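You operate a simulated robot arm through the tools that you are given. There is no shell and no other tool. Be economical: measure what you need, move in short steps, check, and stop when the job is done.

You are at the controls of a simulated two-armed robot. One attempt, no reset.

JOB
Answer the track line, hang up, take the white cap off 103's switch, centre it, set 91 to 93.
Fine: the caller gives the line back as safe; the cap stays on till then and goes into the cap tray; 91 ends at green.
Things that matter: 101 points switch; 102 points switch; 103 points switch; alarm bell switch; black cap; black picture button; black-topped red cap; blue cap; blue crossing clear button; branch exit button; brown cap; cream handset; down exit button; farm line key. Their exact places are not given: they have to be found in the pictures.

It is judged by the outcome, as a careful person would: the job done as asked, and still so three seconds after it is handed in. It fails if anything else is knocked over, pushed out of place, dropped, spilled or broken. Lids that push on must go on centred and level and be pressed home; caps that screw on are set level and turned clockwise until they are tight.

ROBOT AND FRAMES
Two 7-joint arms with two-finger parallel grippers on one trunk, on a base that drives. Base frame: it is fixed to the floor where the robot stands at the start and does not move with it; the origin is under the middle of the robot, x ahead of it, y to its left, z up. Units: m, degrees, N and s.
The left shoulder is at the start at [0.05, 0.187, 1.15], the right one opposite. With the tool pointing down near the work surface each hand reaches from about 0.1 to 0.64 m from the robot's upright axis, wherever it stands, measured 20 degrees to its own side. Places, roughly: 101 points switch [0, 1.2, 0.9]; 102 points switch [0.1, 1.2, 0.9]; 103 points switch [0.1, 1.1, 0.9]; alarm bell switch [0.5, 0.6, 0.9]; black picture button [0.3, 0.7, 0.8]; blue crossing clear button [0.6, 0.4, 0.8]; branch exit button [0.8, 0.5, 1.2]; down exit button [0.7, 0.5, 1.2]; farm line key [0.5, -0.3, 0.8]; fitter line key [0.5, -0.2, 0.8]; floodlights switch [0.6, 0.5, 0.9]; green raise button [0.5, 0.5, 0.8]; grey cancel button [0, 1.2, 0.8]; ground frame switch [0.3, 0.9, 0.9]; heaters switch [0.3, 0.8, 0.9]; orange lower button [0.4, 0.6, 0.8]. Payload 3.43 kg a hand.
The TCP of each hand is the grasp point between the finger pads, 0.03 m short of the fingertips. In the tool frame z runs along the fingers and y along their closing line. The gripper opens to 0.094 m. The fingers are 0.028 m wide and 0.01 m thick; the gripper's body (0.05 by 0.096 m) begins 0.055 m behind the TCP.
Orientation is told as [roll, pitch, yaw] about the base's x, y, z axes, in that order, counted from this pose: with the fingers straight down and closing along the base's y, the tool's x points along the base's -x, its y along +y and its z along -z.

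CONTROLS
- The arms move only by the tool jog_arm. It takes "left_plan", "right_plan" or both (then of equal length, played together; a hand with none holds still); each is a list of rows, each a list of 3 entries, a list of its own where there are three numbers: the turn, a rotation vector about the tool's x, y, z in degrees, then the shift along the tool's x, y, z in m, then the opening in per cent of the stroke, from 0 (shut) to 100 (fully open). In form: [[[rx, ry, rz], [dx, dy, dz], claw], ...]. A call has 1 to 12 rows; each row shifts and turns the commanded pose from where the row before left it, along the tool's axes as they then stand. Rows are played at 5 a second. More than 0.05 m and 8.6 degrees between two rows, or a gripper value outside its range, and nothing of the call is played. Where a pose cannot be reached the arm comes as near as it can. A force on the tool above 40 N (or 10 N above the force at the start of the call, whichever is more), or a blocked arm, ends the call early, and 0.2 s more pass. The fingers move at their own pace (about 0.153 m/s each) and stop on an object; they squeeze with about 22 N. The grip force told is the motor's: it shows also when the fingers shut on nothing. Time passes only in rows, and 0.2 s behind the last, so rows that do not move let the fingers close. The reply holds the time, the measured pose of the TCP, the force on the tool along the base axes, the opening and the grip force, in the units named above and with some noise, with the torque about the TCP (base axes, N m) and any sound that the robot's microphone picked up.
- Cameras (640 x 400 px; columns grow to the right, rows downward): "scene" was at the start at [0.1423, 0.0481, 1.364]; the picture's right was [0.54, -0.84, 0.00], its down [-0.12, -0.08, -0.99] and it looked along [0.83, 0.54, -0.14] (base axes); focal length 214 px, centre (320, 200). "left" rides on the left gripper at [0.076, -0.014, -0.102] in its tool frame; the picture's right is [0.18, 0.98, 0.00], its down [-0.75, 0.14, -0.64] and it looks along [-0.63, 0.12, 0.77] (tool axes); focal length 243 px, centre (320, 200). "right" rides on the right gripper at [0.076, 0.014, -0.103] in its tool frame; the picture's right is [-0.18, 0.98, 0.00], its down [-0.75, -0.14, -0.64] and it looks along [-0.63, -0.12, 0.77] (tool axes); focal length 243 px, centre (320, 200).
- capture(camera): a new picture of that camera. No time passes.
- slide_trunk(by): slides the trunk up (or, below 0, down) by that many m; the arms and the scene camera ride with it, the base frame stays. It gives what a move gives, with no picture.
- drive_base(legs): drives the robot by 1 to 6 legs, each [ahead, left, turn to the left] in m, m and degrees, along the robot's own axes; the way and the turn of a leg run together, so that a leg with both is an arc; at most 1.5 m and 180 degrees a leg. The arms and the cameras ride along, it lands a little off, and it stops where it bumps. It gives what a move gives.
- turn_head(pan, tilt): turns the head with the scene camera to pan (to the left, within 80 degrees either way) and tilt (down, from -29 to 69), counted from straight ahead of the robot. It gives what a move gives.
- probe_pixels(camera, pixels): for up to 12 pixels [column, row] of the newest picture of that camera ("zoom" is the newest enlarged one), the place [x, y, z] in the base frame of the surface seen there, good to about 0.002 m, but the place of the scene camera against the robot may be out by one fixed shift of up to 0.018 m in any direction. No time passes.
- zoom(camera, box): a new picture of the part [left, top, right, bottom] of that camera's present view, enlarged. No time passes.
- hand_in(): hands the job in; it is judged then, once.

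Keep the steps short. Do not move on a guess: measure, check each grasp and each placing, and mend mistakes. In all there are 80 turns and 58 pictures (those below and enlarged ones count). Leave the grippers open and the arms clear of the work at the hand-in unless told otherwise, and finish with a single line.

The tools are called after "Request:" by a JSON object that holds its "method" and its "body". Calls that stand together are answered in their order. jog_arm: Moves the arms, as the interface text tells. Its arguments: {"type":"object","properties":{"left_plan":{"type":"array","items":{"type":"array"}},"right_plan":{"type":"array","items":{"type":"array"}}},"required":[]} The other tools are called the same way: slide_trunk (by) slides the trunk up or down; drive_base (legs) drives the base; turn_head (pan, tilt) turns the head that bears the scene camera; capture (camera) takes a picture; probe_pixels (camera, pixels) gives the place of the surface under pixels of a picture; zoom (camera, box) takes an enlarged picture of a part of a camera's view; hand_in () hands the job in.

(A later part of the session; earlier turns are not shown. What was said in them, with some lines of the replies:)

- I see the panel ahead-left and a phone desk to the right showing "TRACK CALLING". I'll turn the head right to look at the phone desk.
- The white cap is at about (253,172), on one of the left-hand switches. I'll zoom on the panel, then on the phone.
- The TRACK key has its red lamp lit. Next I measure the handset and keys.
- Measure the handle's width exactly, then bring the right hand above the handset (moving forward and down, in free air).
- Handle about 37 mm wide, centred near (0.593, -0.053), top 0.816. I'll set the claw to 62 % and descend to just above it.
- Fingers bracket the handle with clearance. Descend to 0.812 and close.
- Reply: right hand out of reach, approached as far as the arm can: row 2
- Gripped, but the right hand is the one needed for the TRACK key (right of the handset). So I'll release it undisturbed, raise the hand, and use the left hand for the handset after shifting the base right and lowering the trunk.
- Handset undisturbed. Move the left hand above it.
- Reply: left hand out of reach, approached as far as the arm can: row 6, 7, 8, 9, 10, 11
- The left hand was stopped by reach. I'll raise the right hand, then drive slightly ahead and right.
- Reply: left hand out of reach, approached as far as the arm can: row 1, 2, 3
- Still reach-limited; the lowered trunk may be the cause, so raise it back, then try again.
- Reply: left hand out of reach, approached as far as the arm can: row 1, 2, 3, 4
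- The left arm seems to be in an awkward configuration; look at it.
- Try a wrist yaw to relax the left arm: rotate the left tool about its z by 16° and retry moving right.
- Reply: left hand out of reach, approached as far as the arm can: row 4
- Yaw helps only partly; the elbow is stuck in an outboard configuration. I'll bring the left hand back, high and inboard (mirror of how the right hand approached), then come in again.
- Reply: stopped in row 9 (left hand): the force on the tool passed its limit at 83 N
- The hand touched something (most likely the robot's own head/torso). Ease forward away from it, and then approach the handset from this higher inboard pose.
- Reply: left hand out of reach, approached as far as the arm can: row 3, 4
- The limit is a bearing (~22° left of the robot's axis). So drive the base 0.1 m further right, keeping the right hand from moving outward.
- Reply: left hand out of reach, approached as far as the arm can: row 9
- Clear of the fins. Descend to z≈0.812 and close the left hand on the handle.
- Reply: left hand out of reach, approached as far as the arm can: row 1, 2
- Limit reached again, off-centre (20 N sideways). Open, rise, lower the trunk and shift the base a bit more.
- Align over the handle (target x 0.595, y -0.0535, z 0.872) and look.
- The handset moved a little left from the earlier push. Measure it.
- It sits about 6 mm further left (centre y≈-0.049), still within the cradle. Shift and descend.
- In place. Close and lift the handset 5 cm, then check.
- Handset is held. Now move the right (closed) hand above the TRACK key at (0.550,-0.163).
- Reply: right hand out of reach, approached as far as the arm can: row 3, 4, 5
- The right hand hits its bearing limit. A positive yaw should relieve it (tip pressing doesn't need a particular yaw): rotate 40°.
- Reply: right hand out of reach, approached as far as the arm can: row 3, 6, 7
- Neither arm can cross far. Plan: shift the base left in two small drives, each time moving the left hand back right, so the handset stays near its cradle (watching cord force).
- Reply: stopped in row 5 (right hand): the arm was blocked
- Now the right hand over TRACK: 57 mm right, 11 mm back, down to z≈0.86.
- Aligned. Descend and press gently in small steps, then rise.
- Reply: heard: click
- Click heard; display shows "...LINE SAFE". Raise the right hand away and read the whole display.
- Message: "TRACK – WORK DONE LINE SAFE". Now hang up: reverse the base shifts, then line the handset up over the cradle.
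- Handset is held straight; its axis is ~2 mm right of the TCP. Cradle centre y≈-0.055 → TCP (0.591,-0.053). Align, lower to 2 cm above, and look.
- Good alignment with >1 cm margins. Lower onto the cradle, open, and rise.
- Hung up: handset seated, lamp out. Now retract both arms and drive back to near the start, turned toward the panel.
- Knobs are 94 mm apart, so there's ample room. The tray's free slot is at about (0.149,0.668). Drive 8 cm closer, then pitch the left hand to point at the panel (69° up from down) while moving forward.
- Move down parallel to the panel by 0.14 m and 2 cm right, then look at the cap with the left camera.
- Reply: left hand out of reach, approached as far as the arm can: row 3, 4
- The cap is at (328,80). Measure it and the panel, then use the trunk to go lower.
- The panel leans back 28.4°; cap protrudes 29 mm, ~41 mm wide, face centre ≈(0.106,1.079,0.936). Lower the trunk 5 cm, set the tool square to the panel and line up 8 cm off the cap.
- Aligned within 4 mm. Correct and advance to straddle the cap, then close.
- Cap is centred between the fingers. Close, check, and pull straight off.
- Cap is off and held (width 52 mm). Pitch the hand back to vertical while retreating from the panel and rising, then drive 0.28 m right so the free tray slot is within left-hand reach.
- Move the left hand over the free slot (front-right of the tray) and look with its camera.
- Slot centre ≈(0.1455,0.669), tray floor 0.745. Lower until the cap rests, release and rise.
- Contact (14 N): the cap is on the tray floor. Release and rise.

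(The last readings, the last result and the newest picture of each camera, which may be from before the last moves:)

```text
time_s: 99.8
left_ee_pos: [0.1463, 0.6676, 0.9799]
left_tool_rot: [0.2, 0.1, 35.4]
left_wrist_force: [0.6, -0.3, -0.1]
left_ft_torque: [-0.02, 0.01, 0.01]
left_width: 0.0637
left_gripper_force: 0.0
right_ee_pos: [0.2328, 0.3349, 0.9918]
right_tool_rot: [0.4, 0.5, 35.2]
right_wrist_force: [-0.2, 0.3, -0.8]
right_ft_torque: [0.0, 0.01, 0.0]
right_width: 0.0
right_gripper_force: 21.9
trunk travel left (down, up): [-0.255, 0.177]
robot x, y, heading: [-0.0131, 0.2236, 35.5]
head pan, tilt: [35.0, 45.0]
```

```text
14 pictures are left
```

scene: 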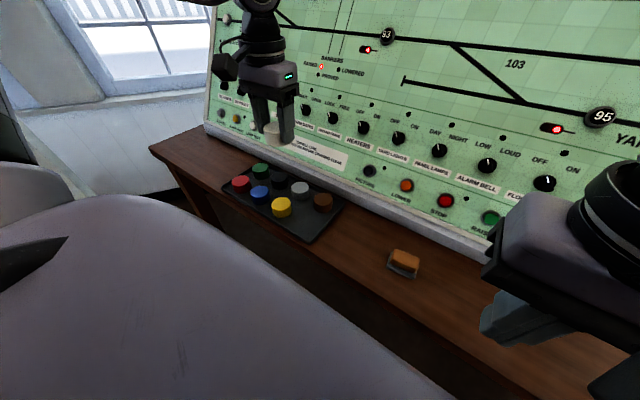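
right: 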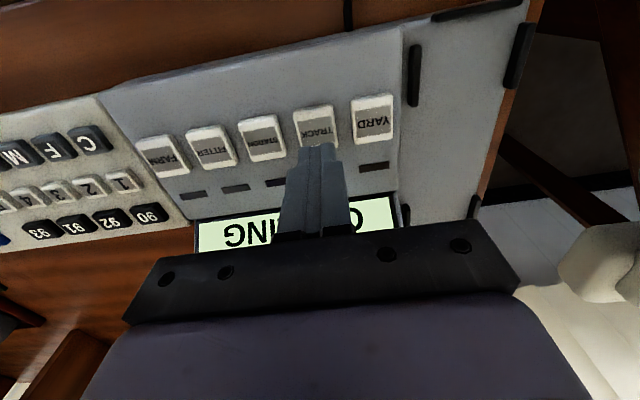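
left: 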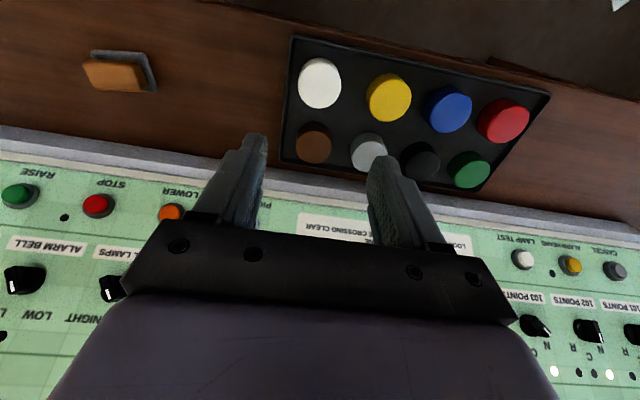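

White cap sits in its slot. Drive back left, reverse the hand moves to point at the 103 knob.

Request:
{"method": "drive_base", "body": {"legs": [[0, 0.28, 0]]}}

Request:
{"method": "jog_arm", "body": {"left_plan": [[[0, 0, 0], [-0.006, 0.038, -0.01], 40], [[0, 0, 0], [-0.006, 0.038, -0.008], 40], [[0, -7.7, 0], [-0.012, 0, 0.0008], 40], [[0, -7.7, 0], [-0.0117, 0, 0.0025], 40], [[0, -7.7, 0], [-0.0113, 0, 0.0039], 40], [[0, -7.7, 0], [-0.0107, 0, 0.0054], 40], [[0, -7.7, 0], [-0.0098, 0, 0.0069], 40], [[0, -7.7, 0], [-0.0089, 0, 0.008], 40], [[0, -7.7, 0], [-0.0077, 0, 0.0092], 40], [[0, -7.7, 0], [-0.0064, 0, 0.0102], 40], [[0, 0, 0], [0, 0, 0], 40]]}}

Request:
{"method": "zoom", "body": {"camera": "left", "box": [180, 20, 460, 195]}}

```text
time_s: 102.9
left_ee_pos: [-0.0144, 0.8956, 0.9783]
left_tool_rot: [0.2, 0.0, 35.2]
left_wrist_force: [0.8, 0.0, 0.0]
left_ft_torque: [0.01, -0.04, -0.02]
left_width: 0.0639
left_gripper_force: 0.0
right_ee_pos: [0.0709, 0.5622, 0.9906]
right_tool_rot: [0.4, 0.6, 35.2]
right_wrist_force: [-0.5, -0.5, -0.2]
right_ft_torque: [0.02, -0.02, -0.02]
right_width: 0.0
right_gripper_force: 22.2
trunk travel left (down, up): [-0.255, 0.177]
robot x, y, heading: [-0.17, 0.448, 35.3]
head pan, tilt: [35.0, 45.0]
```

```text
time_s: 105.3
left_ee_pos: [0.0326, 1.0216, 0.9921]
left_tool_rot: [0.4, -61.6, 34.8]
left_wrist_force: [-0.4, -0.4, -0.1]
left_ft_torque: [-0.01, -0.01, -0.02]
left_width: 0.0377
left_gripper_force: 0.1
right_ee_pos: [0.0699, 0.562, 0.9926]
right_tool_rot: [0.4, 0.4, 35.1]
right_wrist_force: [0.4, -0.7, 0.0]
right_ft_torque: [-0.02, 0.02, -0.01]
right_width: 0.0001
right_gripper_force: 22.1
trunk travel left (down, up): [-0.255, 0.177]
robot x, y, heading: [-0.1736, 0.4488, 35.2]
head pan, tilt: [35.0, 45.0]
```

```text
2.29 times, centred on (320, 108) of left
```

zoom: 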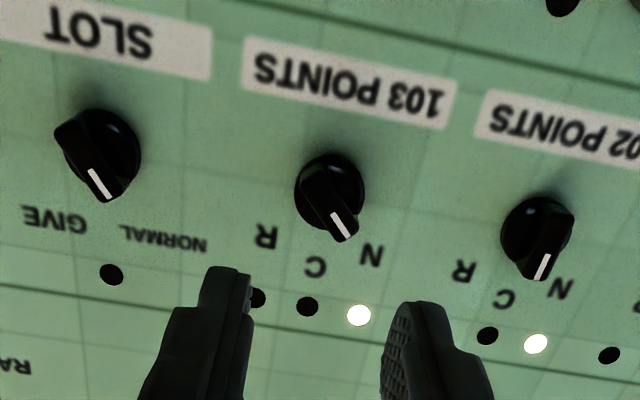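

Request:
{"method": "probe_pixels", "body": {"camera": "zoom", "pixels": [[333, 214], [346, 237], [318, 185], [308, 170], [329, 178], [300, 200], [359, 195], [370, 257], [314, 268], [265, 238], [329, 155], [340, 222]]}}

```text
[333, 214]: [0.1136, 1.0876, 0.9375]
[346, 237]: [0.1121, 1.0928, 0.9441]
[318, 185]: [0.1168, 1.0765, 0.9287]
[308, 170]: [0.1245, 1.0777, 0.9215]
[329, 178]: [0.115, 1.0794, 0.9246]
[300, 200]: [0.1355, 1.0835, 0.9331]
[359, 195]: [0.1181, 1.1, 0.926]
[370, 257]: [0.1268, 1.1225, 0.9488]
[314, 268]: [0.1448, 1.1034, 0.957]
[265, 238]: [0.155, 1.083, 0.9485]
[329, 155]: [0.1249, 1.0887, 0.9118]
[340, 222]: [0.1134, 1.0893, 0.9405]
```

The knob's bar points 45° left (N); C is straight up. So grip across the bar with the hand rolled −45°, then turn +45° (clockwise). Roll first and look.

Request:
{"method": "jog_arm", "body": {"left_plan": [[[0, 0, -7.5], [0, 0, 0], 40], [[0, 0, -7.5], [0, 0, 0], 40], [[0, 0, -7.5], [0, 0, 0], 40], [[0, 0, -7.5], [0, 0, 0], 40], [[0, 0, -7.5], [0, 0, 0], 40], [[0, 0, -7.5], [0, 0, 0], 40], [[0, 0, 0], [0, 0, 0], 40]]}}

Request:
{"method": "capture", "body": {"camera": "left"}}

```text
time_s: 106.9
left_ee_pos: [0.0295, 1.0184, 0.9914]
left_tool_rot: [-52.5, -38.7, 99.7]
left_wrist_force: [-0.2, -0.3, 0.1]
left_ft_torque: [0.03, -0.02, -0.02]
left_width: 0.0375
left_gripper_force: 0.1
right_ee_pos: [0.071, 0.5619, 0.9912]
right_tool_rot: [0.4, 0.6, 35.1]
right_wrist_force: [0.6, 0.8, -0.4]
right_ft_torque: [0.01, 0.01, -0.01]
right_width: 0.0
right_gripper_force: 22.2
trunk travel left (down, up): [-0.255, 0.177]
robot x, y, heading: [-0.1726, 0.4479, 35.5]
head pan, tilt: [35.0, 45.0]
```

```text
12 pictures are left
```

left: 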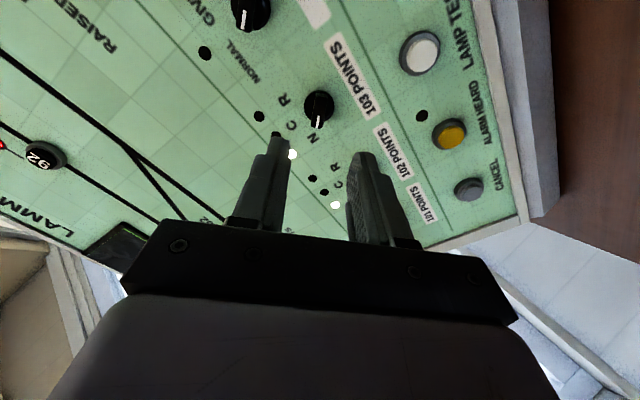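

Fingers straddle the bar direction nicely. Advance 7 cm and look again.

Request:
{"method": "jog_arm", "body": {"left_plan": [[[0, 0, 0], [-0.002, 0.002, 0.035], 40], [[0, 0, 0], [0, 0, 0.035], 40], [[0, 0, 0], [0, 0, 0], 40]]}}

Request:
{"method": "zoom", "body": {"camera": "left", "box": [230, 60, 410, 260]}}

Request:
{"method": "probe_pixels", "body": {"camera": "zoom", "pixels": [[310, 150], [300, 180], [300, 120]]}}

```text
time_s: 107.7
left_ee_pos: [0.0767, 1.06, 0.9574]
left_tool_rot: [-52.5, -38.7, 99.6]
left_wrist_force: [-0.1, 0.1, 0.0]
left_ft_torque: [0.02, -0.04, 0.0]
left_width: 0.0377
left_gripper_force: 0.1
right_ee_pos: [0.0704, 0.5614, 0.9905]
right_tool_rot: [0.4, 0.5, 35.1]
right_wrist_force: [0.9, 0.0, -0.6]
right_ft_torque: [-0.01, -0.05, 0.04]
right_width: 0.0001
right_gripper_force: 22.3
trunk travel left (down, up): [-0.255, 0.177]
robot x, y, heading: [-0.1776, 0.4496, 35.6]
head pan, tilt: [35.0, 45.0]
```

```text
2.00 times, centred on (320, 160) of left
```

zoom: 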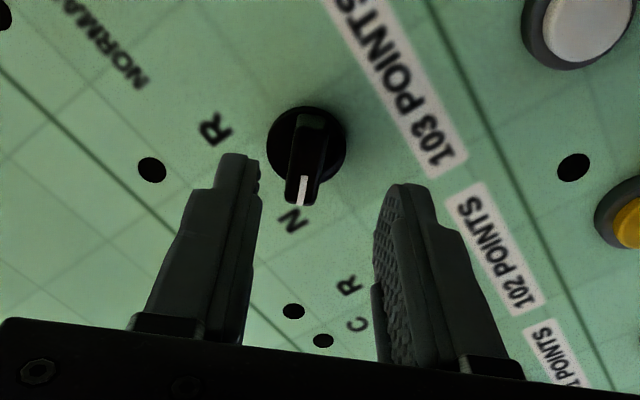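

```text
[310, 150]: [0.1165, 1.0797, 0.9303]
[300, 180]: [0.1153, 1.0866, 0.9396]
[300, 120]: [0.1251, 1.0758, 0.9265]
```

Bar is slightly left of centre between fingers; correct 3 mm, advance 32 mm, grip.

Request:
{"method": "jog_arm", "body": {"left_plan": [[[0, 0, 0], [0.002, -0.0027, 0.016], 40], [[0, 0, 0], [0, 0, 0.016], 40], [[0, 0, 0], [0, 0, 0], 40], [[0, 0, 0], [0, 0, 0], 5], [[0, 0, 0], [0, 0, 0], 5], [[0, 0, 0], [0, 0, 0], 5]]}}

```text
time_s: 109.1
left_ee_pos: [0.1027, 1.0722, 0.9425]
left_tool_rot: [-52.6, -38.8, 99.7]
left_wrist_force: [7.0, 1.6, 4.4]
left_ft_torque: [-0.59, 0.07, -0.89]
left_width: 0.0119
left_gripper_force: 44.7
right_ee_pos: [0.0713, 0.5601, 0.9909]
right_tool_rot: [0.4, 0.6, 35.1]
right_wrist_force: [0.0, 0.5, -0.7]
right_ft_torque: [-0.04, -0.02, 0.04]
right_width: 0.0
right_gripper_force: 21.6
trunk travel left (down, up): [-0.255, 0.177]
robot x, y, heading: [-0.1707, 0.4501, 35.4]
head pan, tilt: [35.0, 45.0]
```

Gripped the 12 mm bar. Turn 45° clockwise in steps.

Request:
{"method": "jog_arm", "body": {"left_plan": [[[0, 0, 7.5], [0, 0, 0], 5], [[0, 0, 7.5], [0, 0, 0], 5], [[0, 0, 7.5], [0, 0, 0], 5], [[0, 0, 7.5], [0, 0, 0], 5], [[0, 0, 7.5], [0, 0, 0], 5], [[0, 0, 7.5], [0, 0, 0], 5], [[0, 0, 0], [0, 0, 0], 5]]}}

Request:
{"method": "zoom", "body": {"camera": "left", "box": [200, 60, 480, 260]}}

```text
time_s: 110.7
left_ee_pos: [0.1007, 1.0748, 0.9413]
left_tool_rot: [0.6, -61.6, 35.0]
left_wrist_force: [-19.7, 9.9, 2.3]
left_ft_torque: [-0.42, 0.57, 0.18]
left_width: 0.0118
left_gripper_force: 45.2
right_ee_pos: [0.0689, 0.5635, 0.9915]
right_tool_rot: [0.3, 0.4, 35.2]
right_wrist_force: [0.5, -0.3, -0.2]
right_ft_torque: [-0.01, 0.0, 0.0]
right_width: 0.0001
right_gripper_force: 22.1
trunk travel left (down, up): [-0.255, 0.177]
robot x, y, heading: [-0.17, 0.4525, 35.6]
head pan, tilt: [35.0, 45.0]
```

```text
2.00 times, centred on (340, 160) of left
```

zoom: 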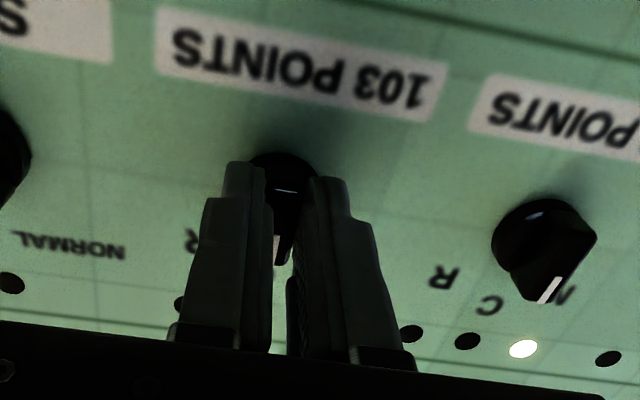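

Knob appears upright. Open and back off, and check the lamp.

Request:
{"method": "jog_arm", "body": {"left_plan": [[[0, 0, 0], [0, 0, 0], 40], [[0, 0, 0], [0, 0, 0], 40], [[0, 0, 0], [0, 0, -0.03], 40], [[0, 0, 0], [0, 0, -0.04], 40], [[0, 0, 0], [0, 0, -0.03], 40], [[0, 0, 0], [0, 0, 0], 40]]}}

Request:
{"method": "zoom", "body": {"camera": "left", "box": [180, 20, 460, 195]}}

```text
time_s: 112.1
left_ee_pos: [0.0323, 1.0198, 0.99]
left_tool_rot: [0.6, -61.6, 34.7]
left_wrist_force: [0.0, -0.4, 0.1]
left_ft_torque: [-0.01, -0.01, 0.0]
left_width: 0.0379
left_gripper_force: 0.0
right_ee_pos: [0.0713, 0.5613, 0.991]
right_tool_rot: [0.4, 0.5, 35.1]
right_wrist_force: [-0.2, 0.2, 0.2]
right_ft_torque: [0.0, -0.01, 0.02]
right_width: 0.0001
right_gripper_force: 21.7
trunk travel left (down, up): [-0.255, 0.177]
robot x, y, heading: [-0.1733, 0.4482, 35.4]
head pan, tilt: [35.0, 45.0]
```

```text
2.29 times, centred on (320, 108) of left
```

zoom: 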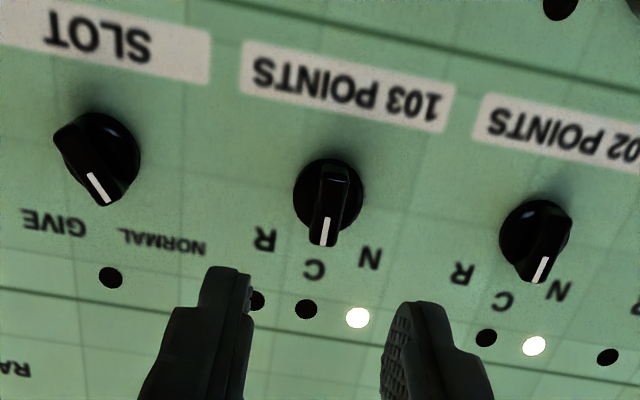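

103's knob now points to C. Next: press entrance button 91, then exit 93. I'll drive 0.26 m right so the left hand faces 93 and the right hand faces 91, and bring both hands (shut) to face the panel.

Request:
{"method": "drive_base", "body": {"legs": [[0, -0.26, 0]]}}

Request:
{"method": "jog_arm", "body": {"left_plan": [[[0, 0, 0], [-0.016, -0.013, 0], 0], [[0, 0, 0], [-0.016, -0.013, 0], 0], [[0, 0, 0], [-0.016, -0.013, 0], 0], [[0, 0, 0], [-0.016, -0.013, 0], 0], [[0, 0, 0], [-0.016, -0.013, 0], 0], [[0, 0, 0], [-0.016, -0.013, 0], 0], [[0, 0, 0], [-0.016, -0.013, 0], 0], [[0, 0, 0], [-0.016, -0.013, 0], 0], [[0, 0, 0], [0, 0, 0], 0]], "right_plan": [[[0, -7.7, 0], [-0.022, -0.02, 0.0015], 0], [[0, -7.7, 0], [-0.0215, -0.02, 0.0046], 0], [[0, -7.7, 0], [-0.0208, -0.02, 0.0072], 0], [[0, -7.7, 0], [-0.0196, -0.02, 0.01], 0], [[0, -7.7, 0], [-0.018, -0.02, 0.0126], 0], [[0, -7.7, 0], [-0.0163, -0.02, 0.0147], 0], [[0, -7.7, 0], [-0.0141, -0.02, 0.0169], 0], [[0, -7.7, 0], [-0.0117, -0.02, 0.0187], 0], [[0, 0, 0], [-0.03, 0, 0], 0]]}}

Request:
{"method": "turn_head", "body": {"pan": 0, "tilt": 10}}

Request:
{"method": "capture", "body": {"camera": "scene"}}

```text
time_s: 114.9
left_ee_pos: [0.1819, 0.8094, 0.991]
left_tool_rot: [0.6, -61.6, 34.6]
left_wrist_force: [0.0, -0.1, -0.3]
left_ft_torque: [-0.02, 0.01, 0.02]
left_width: 0.0372
left_gripper_force: 0.1
right_ee_pos: [0.2209, 0.3517, 0.9921]
right_tool_rot: [0.4, 0.5, 35.0]
right_wrist_force: [0.1, 0.2, 0.3]
right_ft_torque: [0.03, 0.01, 0.0]
right_width: 0.0
right_gripper_force: 21.9
trunk travel left (down, up): [-0.255, 0.177]
robot x, y, heading: [-0.0256, 0.2405, 35.1]
head pan, tilt: [35.0, 45.0]
```

```text
time_s: 116.9
left_ee_pos: [0.2919, 0.759, 1.1024]
left_tool_rot: [0.6, -61.6, 34.6]
left_wrist_force: [-0.2, -0.5, -0.2]
left_ft_torque: [0.0, -0.03, 0.0]
left_width: 0.0001
left_gripper_force: 22.4
right_ee_pos: [0.4681, 0.3306, 0.9992]
right_tool_rot: [0.7, -61.1, 34.3]
right_wrist_force: [-0.6, -0.1, -0.3]
right_ft_torque: [0.02, -0.01, 0.03]
right_width: 0.0
right_gripper_force: 21.7
trunk travel left (down, up): [-0.255, 0.177]
robot x, y, heading: [-0.0228, 0.2391, 35.2]
head pan, tilt: [35.0, 45.0]
```

```text
time_s: 118.0
left_ee_pos: [0.2925, 0.7591, 1.1029]
left_tool_rot: [0.6, -61.7, 34.6]
left_wrist_force: [0.5, 1.0, 0.3]
left_ft_torque: [0.04, -0.02, -0.01]
left_width: 0.0003
left_gripper_force: 22.2
right_ee_pos: [0.4689, 0.3309, 1.0003]
right_tool_rot: [0.7, -61.1, 34.0]
right_wrist_force: [0.7, -0.1, 0.6]
right_ft_torque: [0.02, 0.0, 0.01]
right_width: 0.0
right_gripper_force: 22.4
trunk travel left (down, up): [-0.255, 0.177]
robot x, y, heading: [-0.0254, 0.241, 35.4]
head pan, tilt: [0.0, 10.0]
```

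```text
8 pictures are left
```

scene: 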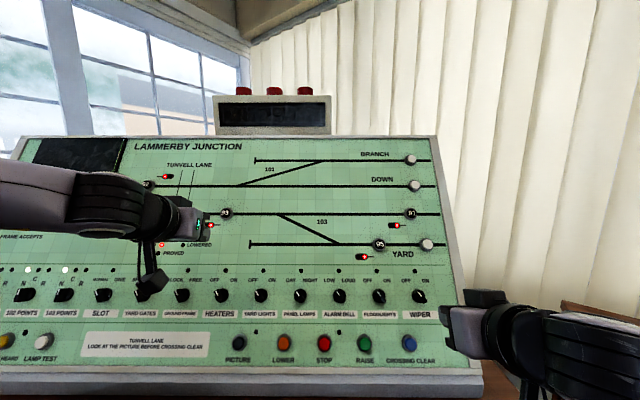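

Request:
{"method": "probe_pixels", "body": {"camera": "scene", "pixels": [[226, 213], [411, 213], [226, 225], [380, 245], [427, 244], [300, 290], [240, 342], [364, 342]]}}

Request:
{"method": "capture", "body": {"camera": "left"}}

```text
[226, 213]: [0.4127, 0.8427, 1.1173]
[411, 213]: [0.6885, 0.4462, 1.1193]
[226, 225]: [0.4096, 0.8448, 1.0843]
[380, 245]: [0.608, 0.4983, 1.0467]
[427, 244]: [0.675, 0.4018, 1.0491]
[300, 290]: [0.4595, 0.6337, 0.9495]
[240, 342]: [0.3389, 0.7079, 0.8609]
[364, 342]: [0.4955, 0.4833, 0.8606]
```

```text
7 pictures are left
```

left: 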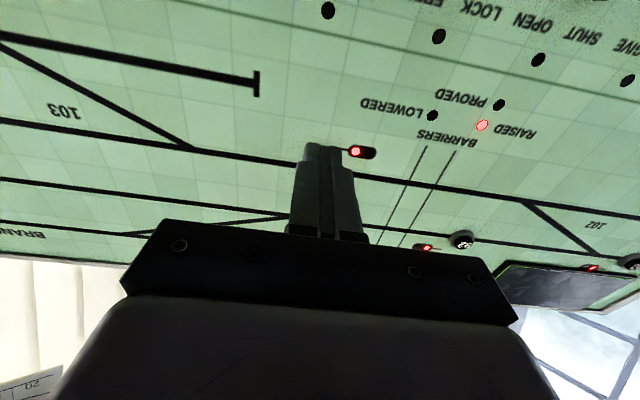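

Button 93 is hidden behind the fingers in the left view. Compare the lamp positions in both views to get the scene offset.

Request:
{"method": "probe_pixels", "body": {"camera": "scene", "pixels": [[211, 225], [162, 245], [162, 253], [226, 210], [221, 213], [231, 213], [226, 217]]}}

Request:
{"method": "probe_pixels", "body": {"camera": "left", "pixels": [[356, 152], [482, 126], [433, 115], [310, 150], [335, 150], [321, 147]]}}

```text
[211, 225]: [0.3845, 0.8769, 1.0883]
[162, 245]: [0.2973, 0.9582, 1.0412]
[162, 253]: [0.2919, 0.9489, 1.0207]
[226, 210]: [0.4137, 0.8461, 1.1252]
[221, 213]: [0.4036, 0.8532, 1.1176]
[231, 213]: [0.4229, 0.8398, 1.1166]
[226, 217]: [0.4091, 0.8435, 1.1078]
```

```text
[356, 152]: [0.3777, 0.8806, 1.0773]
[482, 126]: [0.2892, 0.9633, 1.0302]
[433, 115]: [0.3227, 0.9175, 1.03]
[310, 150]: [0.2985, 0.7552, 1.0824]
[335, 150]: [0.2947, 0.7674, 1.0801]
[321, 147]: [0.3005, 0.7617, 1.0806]
```

Offset found; 93 face ≈(0.406,0.849,1.106), 91 face ≈(0.682,0.451,1.108). Bring both fingertips to 3 cm in front of their buttons.

Request:
{"method": "jog_arm", "body": {"left_plan": [[[0, 0, 0], [-0.0118, 0.0016, 0.011], 0], [[0, 0, 0], [-0.0118, 0.0016, 0.011], 0], [[0, 0, 0], [-0.0118, 0.0016, 0.011], 0], [[0, 0, 0], [-0.0118, 0.0016, 0.011], 0], [[0, 0, 0], [-0.0118, 0.0016, 0.011], 0], [[0, 0, 0], [-0.0118, 0.0016, 0.011], 0], [[0, 0, 0], [0, 0, 0], 0]], "right_plan": [[[0, 0, 0], [-0.0353, -0.0034, 0.0168], 0], [[0, 0, 0], [-0.0353, -0.0034, 0.0168], 0], [[0, 0, 0], [-0.0353, -0.0034, 0.0168], 0], [[0, 0, 0], [-0.0353, -0.0034, 0.0168], 0], [[0, 0, 0], [-0.0353, -0.0034, 0.0168], 0], [[0, 0, 0], [-0.0353, -0.0034, 0.0168], 0], [[0, 0, 0], [0, 0, 0], 0]]}}

Request:
{"method": "capture", "body": {"camera": "right"}}

Request:
{"method": "capture", "body": {"camera": "left"}}

```text
time_s: 119.5
left_ee_pos: [0.3609, 0.8196, 1.1333]
left_tool_rot: [0.6, -61.6, 34.7]
left_wrist_force: [-0.1, 0.0, 0.4]
left_ft_torque: [0.03, 0.01, 0.03]
left_width: 0.0002
left_gripper_force: 22.4
right_ee_pos: [0.6396, 0.4206, 1.1372]
right_tool_rot: [0.8, -61.1, 34.3]
right_wrist_force: [-0.7, 0.3, 0.1]
right_ft_torque: [-0.03, 0.0, -0.01]
right_width: 0.0
right_gripper_force: 21.9
trunk travel left (down, up): [-0.255, 0.177]
robot x, y, heading: [-0.0215, 0.2421, 35.3]
head pan, tilt: [0.0, 10.0]
```

```text
6 pictures are left
```

right: 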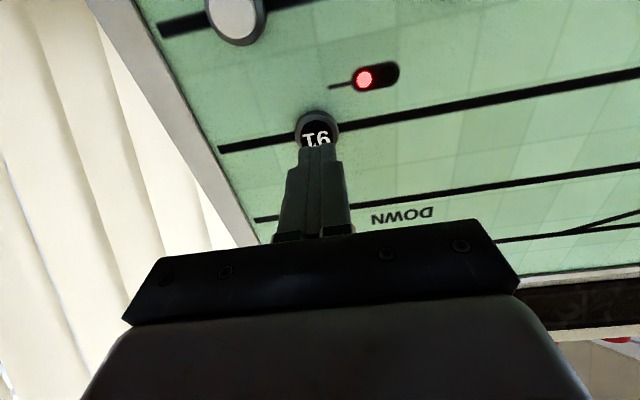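

```text
5 pictures are left
```

left: 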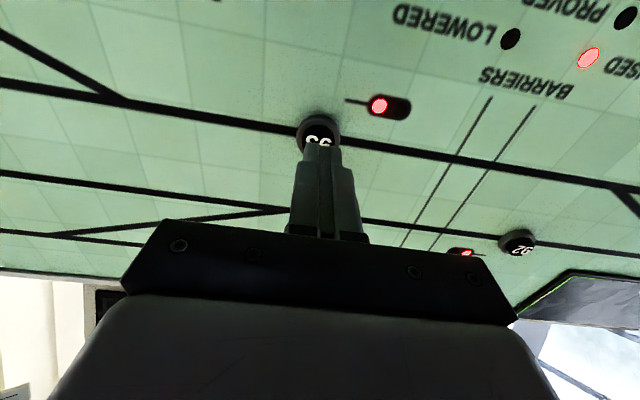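

Request:
{"method": "probe_pixels", "body": {"camera": "right", "pixels": [[304, 135], [318, 122], [332, 130], [318, 142], [312, 152], [326, 150]]}}

Request:
{"method": "probe_pixels", "body": {"camera": "left", "pixels": [[303, 137], [318, 128], [333, 135], [320, 140], [312, 150], [330, 150]]}}

```text
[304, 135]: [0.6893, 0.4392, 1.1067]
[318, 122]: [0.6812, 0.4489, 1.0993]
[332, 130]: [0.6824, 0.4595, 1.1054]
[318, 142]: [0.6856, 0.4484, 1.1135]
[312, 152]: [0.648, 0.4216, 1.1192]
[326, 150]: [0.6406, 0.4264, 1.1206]
```

```text
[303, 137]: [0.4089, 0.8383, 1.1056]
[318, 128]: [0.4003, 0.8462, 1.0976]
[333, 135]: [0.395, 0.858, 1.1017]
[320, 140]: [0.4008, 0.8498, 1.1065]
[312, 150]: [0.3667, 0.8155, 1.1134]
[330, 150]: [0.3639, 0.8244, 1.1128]
```

Both aligned within 2 mm. Press 91 first.

Request:
{"method": "jog_arm", "body": {"right_plan": [[[0, 0, 0], [0, -0.001, 0.024], 0], [[0, 0, 0], [0, 0, 0.005], 0], [[0, 0, 0], [0, 0, 0.003], 0], [[0, 0, 0], [0, 0, 0.003], 0], [[0, 0, 0], [0, 0, 0.002], 0], [[0, 0, 0], [0, 0, 0], 0]]}}

```text
time_s: 121.0
left_ee_pos: [0.359, 0.8181, 1.1341]
left_tool_rot: [0.5, -61.6, 34.7]
left_wrist_force: [0.1, -0.9, -0.2]
left_ft_torque: [-0.01, 0.0, -0.01]
left_width: 0.0001
left_gripper_force: 22.0
right_ee_pos: [0.6642, 0.4382, 1.122]
right_tool_rot: [0.9, -61.1, 34.3]
right_wrist_force: [-2.1, -1.5, 0.8]
right_ft_torque: [0.01, -0.01, -0.01]
right_width: 0.0
right_gripper_force: 21.9
trunk travel left (down, up): [-0.255, 0.177]
robot x, y, heading: [-0.0262, 0.2424, 35.1]
head pan, tilt: [0.0, 10.0]
heard: click
```

Click on 91. Release it and press 93 with the left hand.

Request:
{"method": "jog_arm", "body": {"right_plan": [[[0, 0, 0], [0, 0, -0.02], 0], [[0, 0, 0], [0, 0, -0.02], 0], [[0, 0, 0], [0, 0, 0], 0], [[0, 0, 0], [0, 0, 0], 0], [[0, 0, 0], [0, 0, 0], 0], [[0, 0, 0], [0, 0, 0], 0], [[0, 0, 0], [0, 0, 0], 0]], "left_plan": [[[0, 0, 0], [0, 0, 0], 0], [[0, 0, 0], [0, 0, 0.012], 0], [[0, 0, 0], [0, 0, 0.012], 0], [[0, 0, 0], [0, 0, 0.004], 0], [[0, 0, 0], [0, 0, 0.003], 0], [[0, 0, 0], [0, 0, 0.003], 0], [[0, 0, 0], [0, 0, 0.001], 0]]}}

```text
time_s: 122.5
left_ee_pos: [0.3852, 0.837, 1.119]
left_tool_rot: [0.6, -61.6, 34.7]
left_wrist_force: [-12.0, -7.9, -1.9]
left_ft_torque: [-0.08, 0.12, -0.03]
left_width: 0.0
left_gripper_force: 21.7
right_ee_pos: [0.633, 0.4182, 1.1437]
right_tool_rot: [0.8, -61.2, 34.2]
right_wrist_force: [-0.5, -0.6, 0.0]
right_ft_torque: [-0.03, 0.02, -0.03]
right_width: 0.0
right_gripper_force: 22.1
trunk travel left (down, up): [-0.255, 0.177]
robot x, y, heading: [-0.0226, 0.2408, 35.5]
head pan, tilt: [0.0, 10.0]
heard: click
```

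Click on 93. Back the left hand off, then look at signal 91's lamp.

Request:
{"method": "jog_arm", "body": {"left_plan": [[[0, 0, 0], [0, 0, -0.03], 0], [[0, 0, 0], [0, 0, -0.04], 0], [[0, 0, 0], [0, 0, -0.04], 30], [[0, 0, 0], [0, 0, 0], 60], [[0, 0, 0], [0, 0, 0], 60]], "right_plan": [[[0, 0, 0], [0, 0, -0.03], 0], [[0, 0, 0], [0.02, 0, -0.03], 0], [[0, 0, 0], [0.04, 0, -0.02], 0], [[0, 0, 0], [0.04, 0, 0], 0], [[0, 0, 0], [0.04, 0, 0], 0]]}}

Request:
{"method": "capture", "body": {"camera": "scene"}}

```text
time_s: 123.8
left_ee_pos: [0.3078, 0.7831, 1.1709]
left_tool_rot: [0.6, -61.5, 34.6]
left_wrist_force: [0.4, 0.0, -0.4]
left_ft_torque: [0.0, -0.03, 0.01]
left_width: 0.0565
left_gripper_force: 0.0
right_ee_pos: [0.5229, 0.342, 1.0521]
right_tool_rot: [0.9, -61.1, 34.3]
right_wrist_force: [0.1, -0.1, -0.6]
right_ft_torque: [0.01, -0.02, 0.01]
right_width: 0.0002
right_gripper_force: 21.9
trunk travel left (down, up): [-0.255, 0.177]
robot x, y, heading: [-0.0261, 0.2381, 35.4]
head pan, tilt: [0.0, 10.0]
```

```text
4 pictures are left
```

scene: 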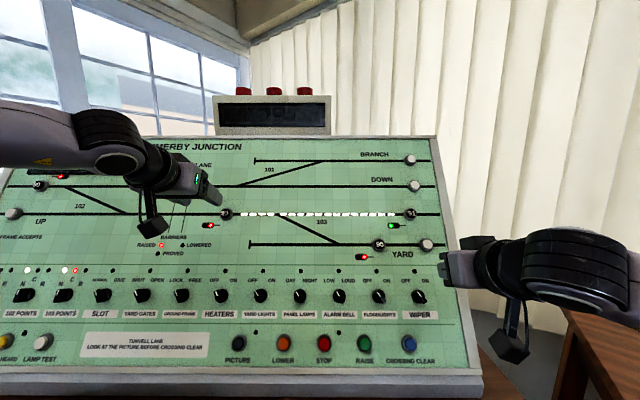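

Route 91→93 is lit white and 91 shows green. Back the arms further clear with grippers open, then a final check.

Request:
{"method": "jog_arm", "body": {"left_plan": [[[0, 0, 0], [0, 0, -0.03], 100], [[0, 0, 0], [0, 0, -0.03], 100], [[0, 0, 0], [0, 0, -0.02], 100], [[0, 0, 0], [0, 0, 0], 100]], "right_plan": [[[0, 0, 0], [0, 0, -0.03], 60], [[0, 0, 0], [0, 0, -0.03], 100], [[0, 0, 0], [0, 0, -0.02], 100], [[0, 0, 0], [0, 0, 0], 100]]}}

Request:
{"method": "turn_head", "body": {"pan": 10, "tilt": 25}}

Request:
{"method": "capture", "body": {"camera": "scene"}}

Request:
{"method": "turn_head", "body": {"pan": -65, "tilt": 35}}

Request:
{"method": "capture", "body": {"camera": "scene"}}

```text
time_s: 124.8
left_ee_pos: [0.25, 0.7395, 1.2063]
left_tool_rot: [0.6, -61.5, 34.5]
left_wrist_force: [-0.2, 0.2, -0.1]
left_ft_torque: [0.02, 0.02, 0.02]
left_width: 0.094
left_gripper_force: 0.1
right_ee_pos: [0.4634, 0.3006, 1.0922]
right_tool_rot: [0.9, -61.1, 34.2]
right_wrist_force: [-0.6, -0.6, -1.0]
right_ft_torque: [0.02, 0.0, -0.01]
right_width: 0.0941
right_gripper_force: 0.1
trunk travel left (down, up): [-0.255, 0.177]
robot x, y, heading: [-0.0221, 0.2429, 35.1]
head pan, tilt: [0.0, 10.0]
```

```text
time_s: 125.5
left_ee_pos: [0.2491, 0.7396, 1.2058]
left_tool_rot: [0.6, -61.6, 34.6]
left_wrist_force: [0.6, 0.0, 0.5]
left_ft_torque: [0.03, -0.01, 0.01]
left_width: 0.094
left_gripper_force: 0.1
right_ee_pos: [0.4657, 0.3009, 1.0943]
right_tool_rot: [0.9, -61.1, 34.2]
right_wrist_force: [-0.8, 0.2, -0.3]
right_ft_torque: [-0.01, 0.02, 0.01]
right_width: 0.094
right_gripper_force: 0.1
trunk travel left (down, up): [-0.255, 0.177]
robot x, y, heading: [-0.0272, 0.2378, 35.4]
head pan, tilt: [10.0, 25.0]
```

```text
3 pictures are left
```

scene: 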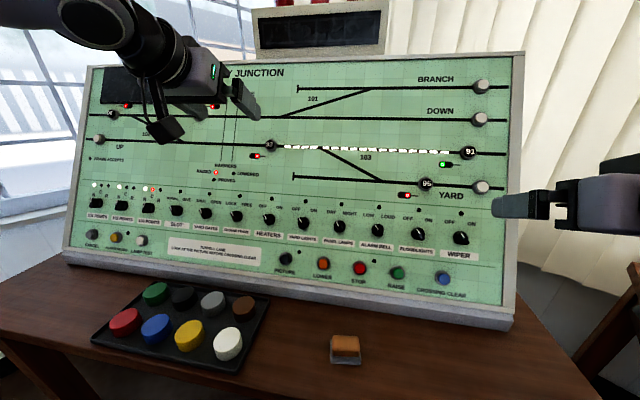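

```text
time_s: 127.0
left_ee_pos: [0.25, 0.7405, 1.2062]
left_tool_rot: [0.6, -61.6, 34.5]
left_wrist_force: [-0.5, 0.4, -0.3]
left_ft_torque: [0.02, 0.01, -0.02]
left_width: 0.0938
left_gripper_force: 0.1
right_ee_pos: [0.4642, 0.2999, 1.0929]
right_tool_rot: [0.8, -61.1, 34.2]
right_wrist_force: [0.4, 0.4, 0.1]
right_ft_torque: [0.02, 0.01, 0.03]
right_width: 0.094
right_gripper_force: 0.1
trunk travel left (down, up): [-0.255, 0.177]
robot x, y, heading: [-0.025, 0.2383, 35.5]
head pan, tilt: [-65.0, 35.0]
```

```text
2 pictures are left
```

scene: 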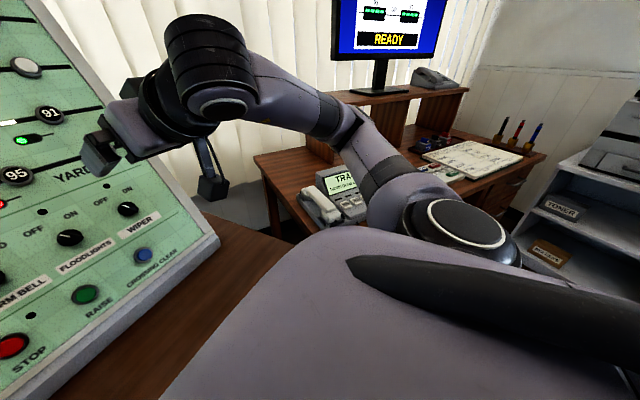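

91 is green, the route is lit, the cap is in the tray, the handset is on its cradle, and both arms are clear. Handing in.

Request:
{"method": "hand_in", "body": {}}

```text
The job is handed in.
```

The track line was answered ("WORK DONE LINE SAFE") and hung up, 103's white cap is in the tray with the switch at centre, the 91 to 93 route is set, and 91 shows green.
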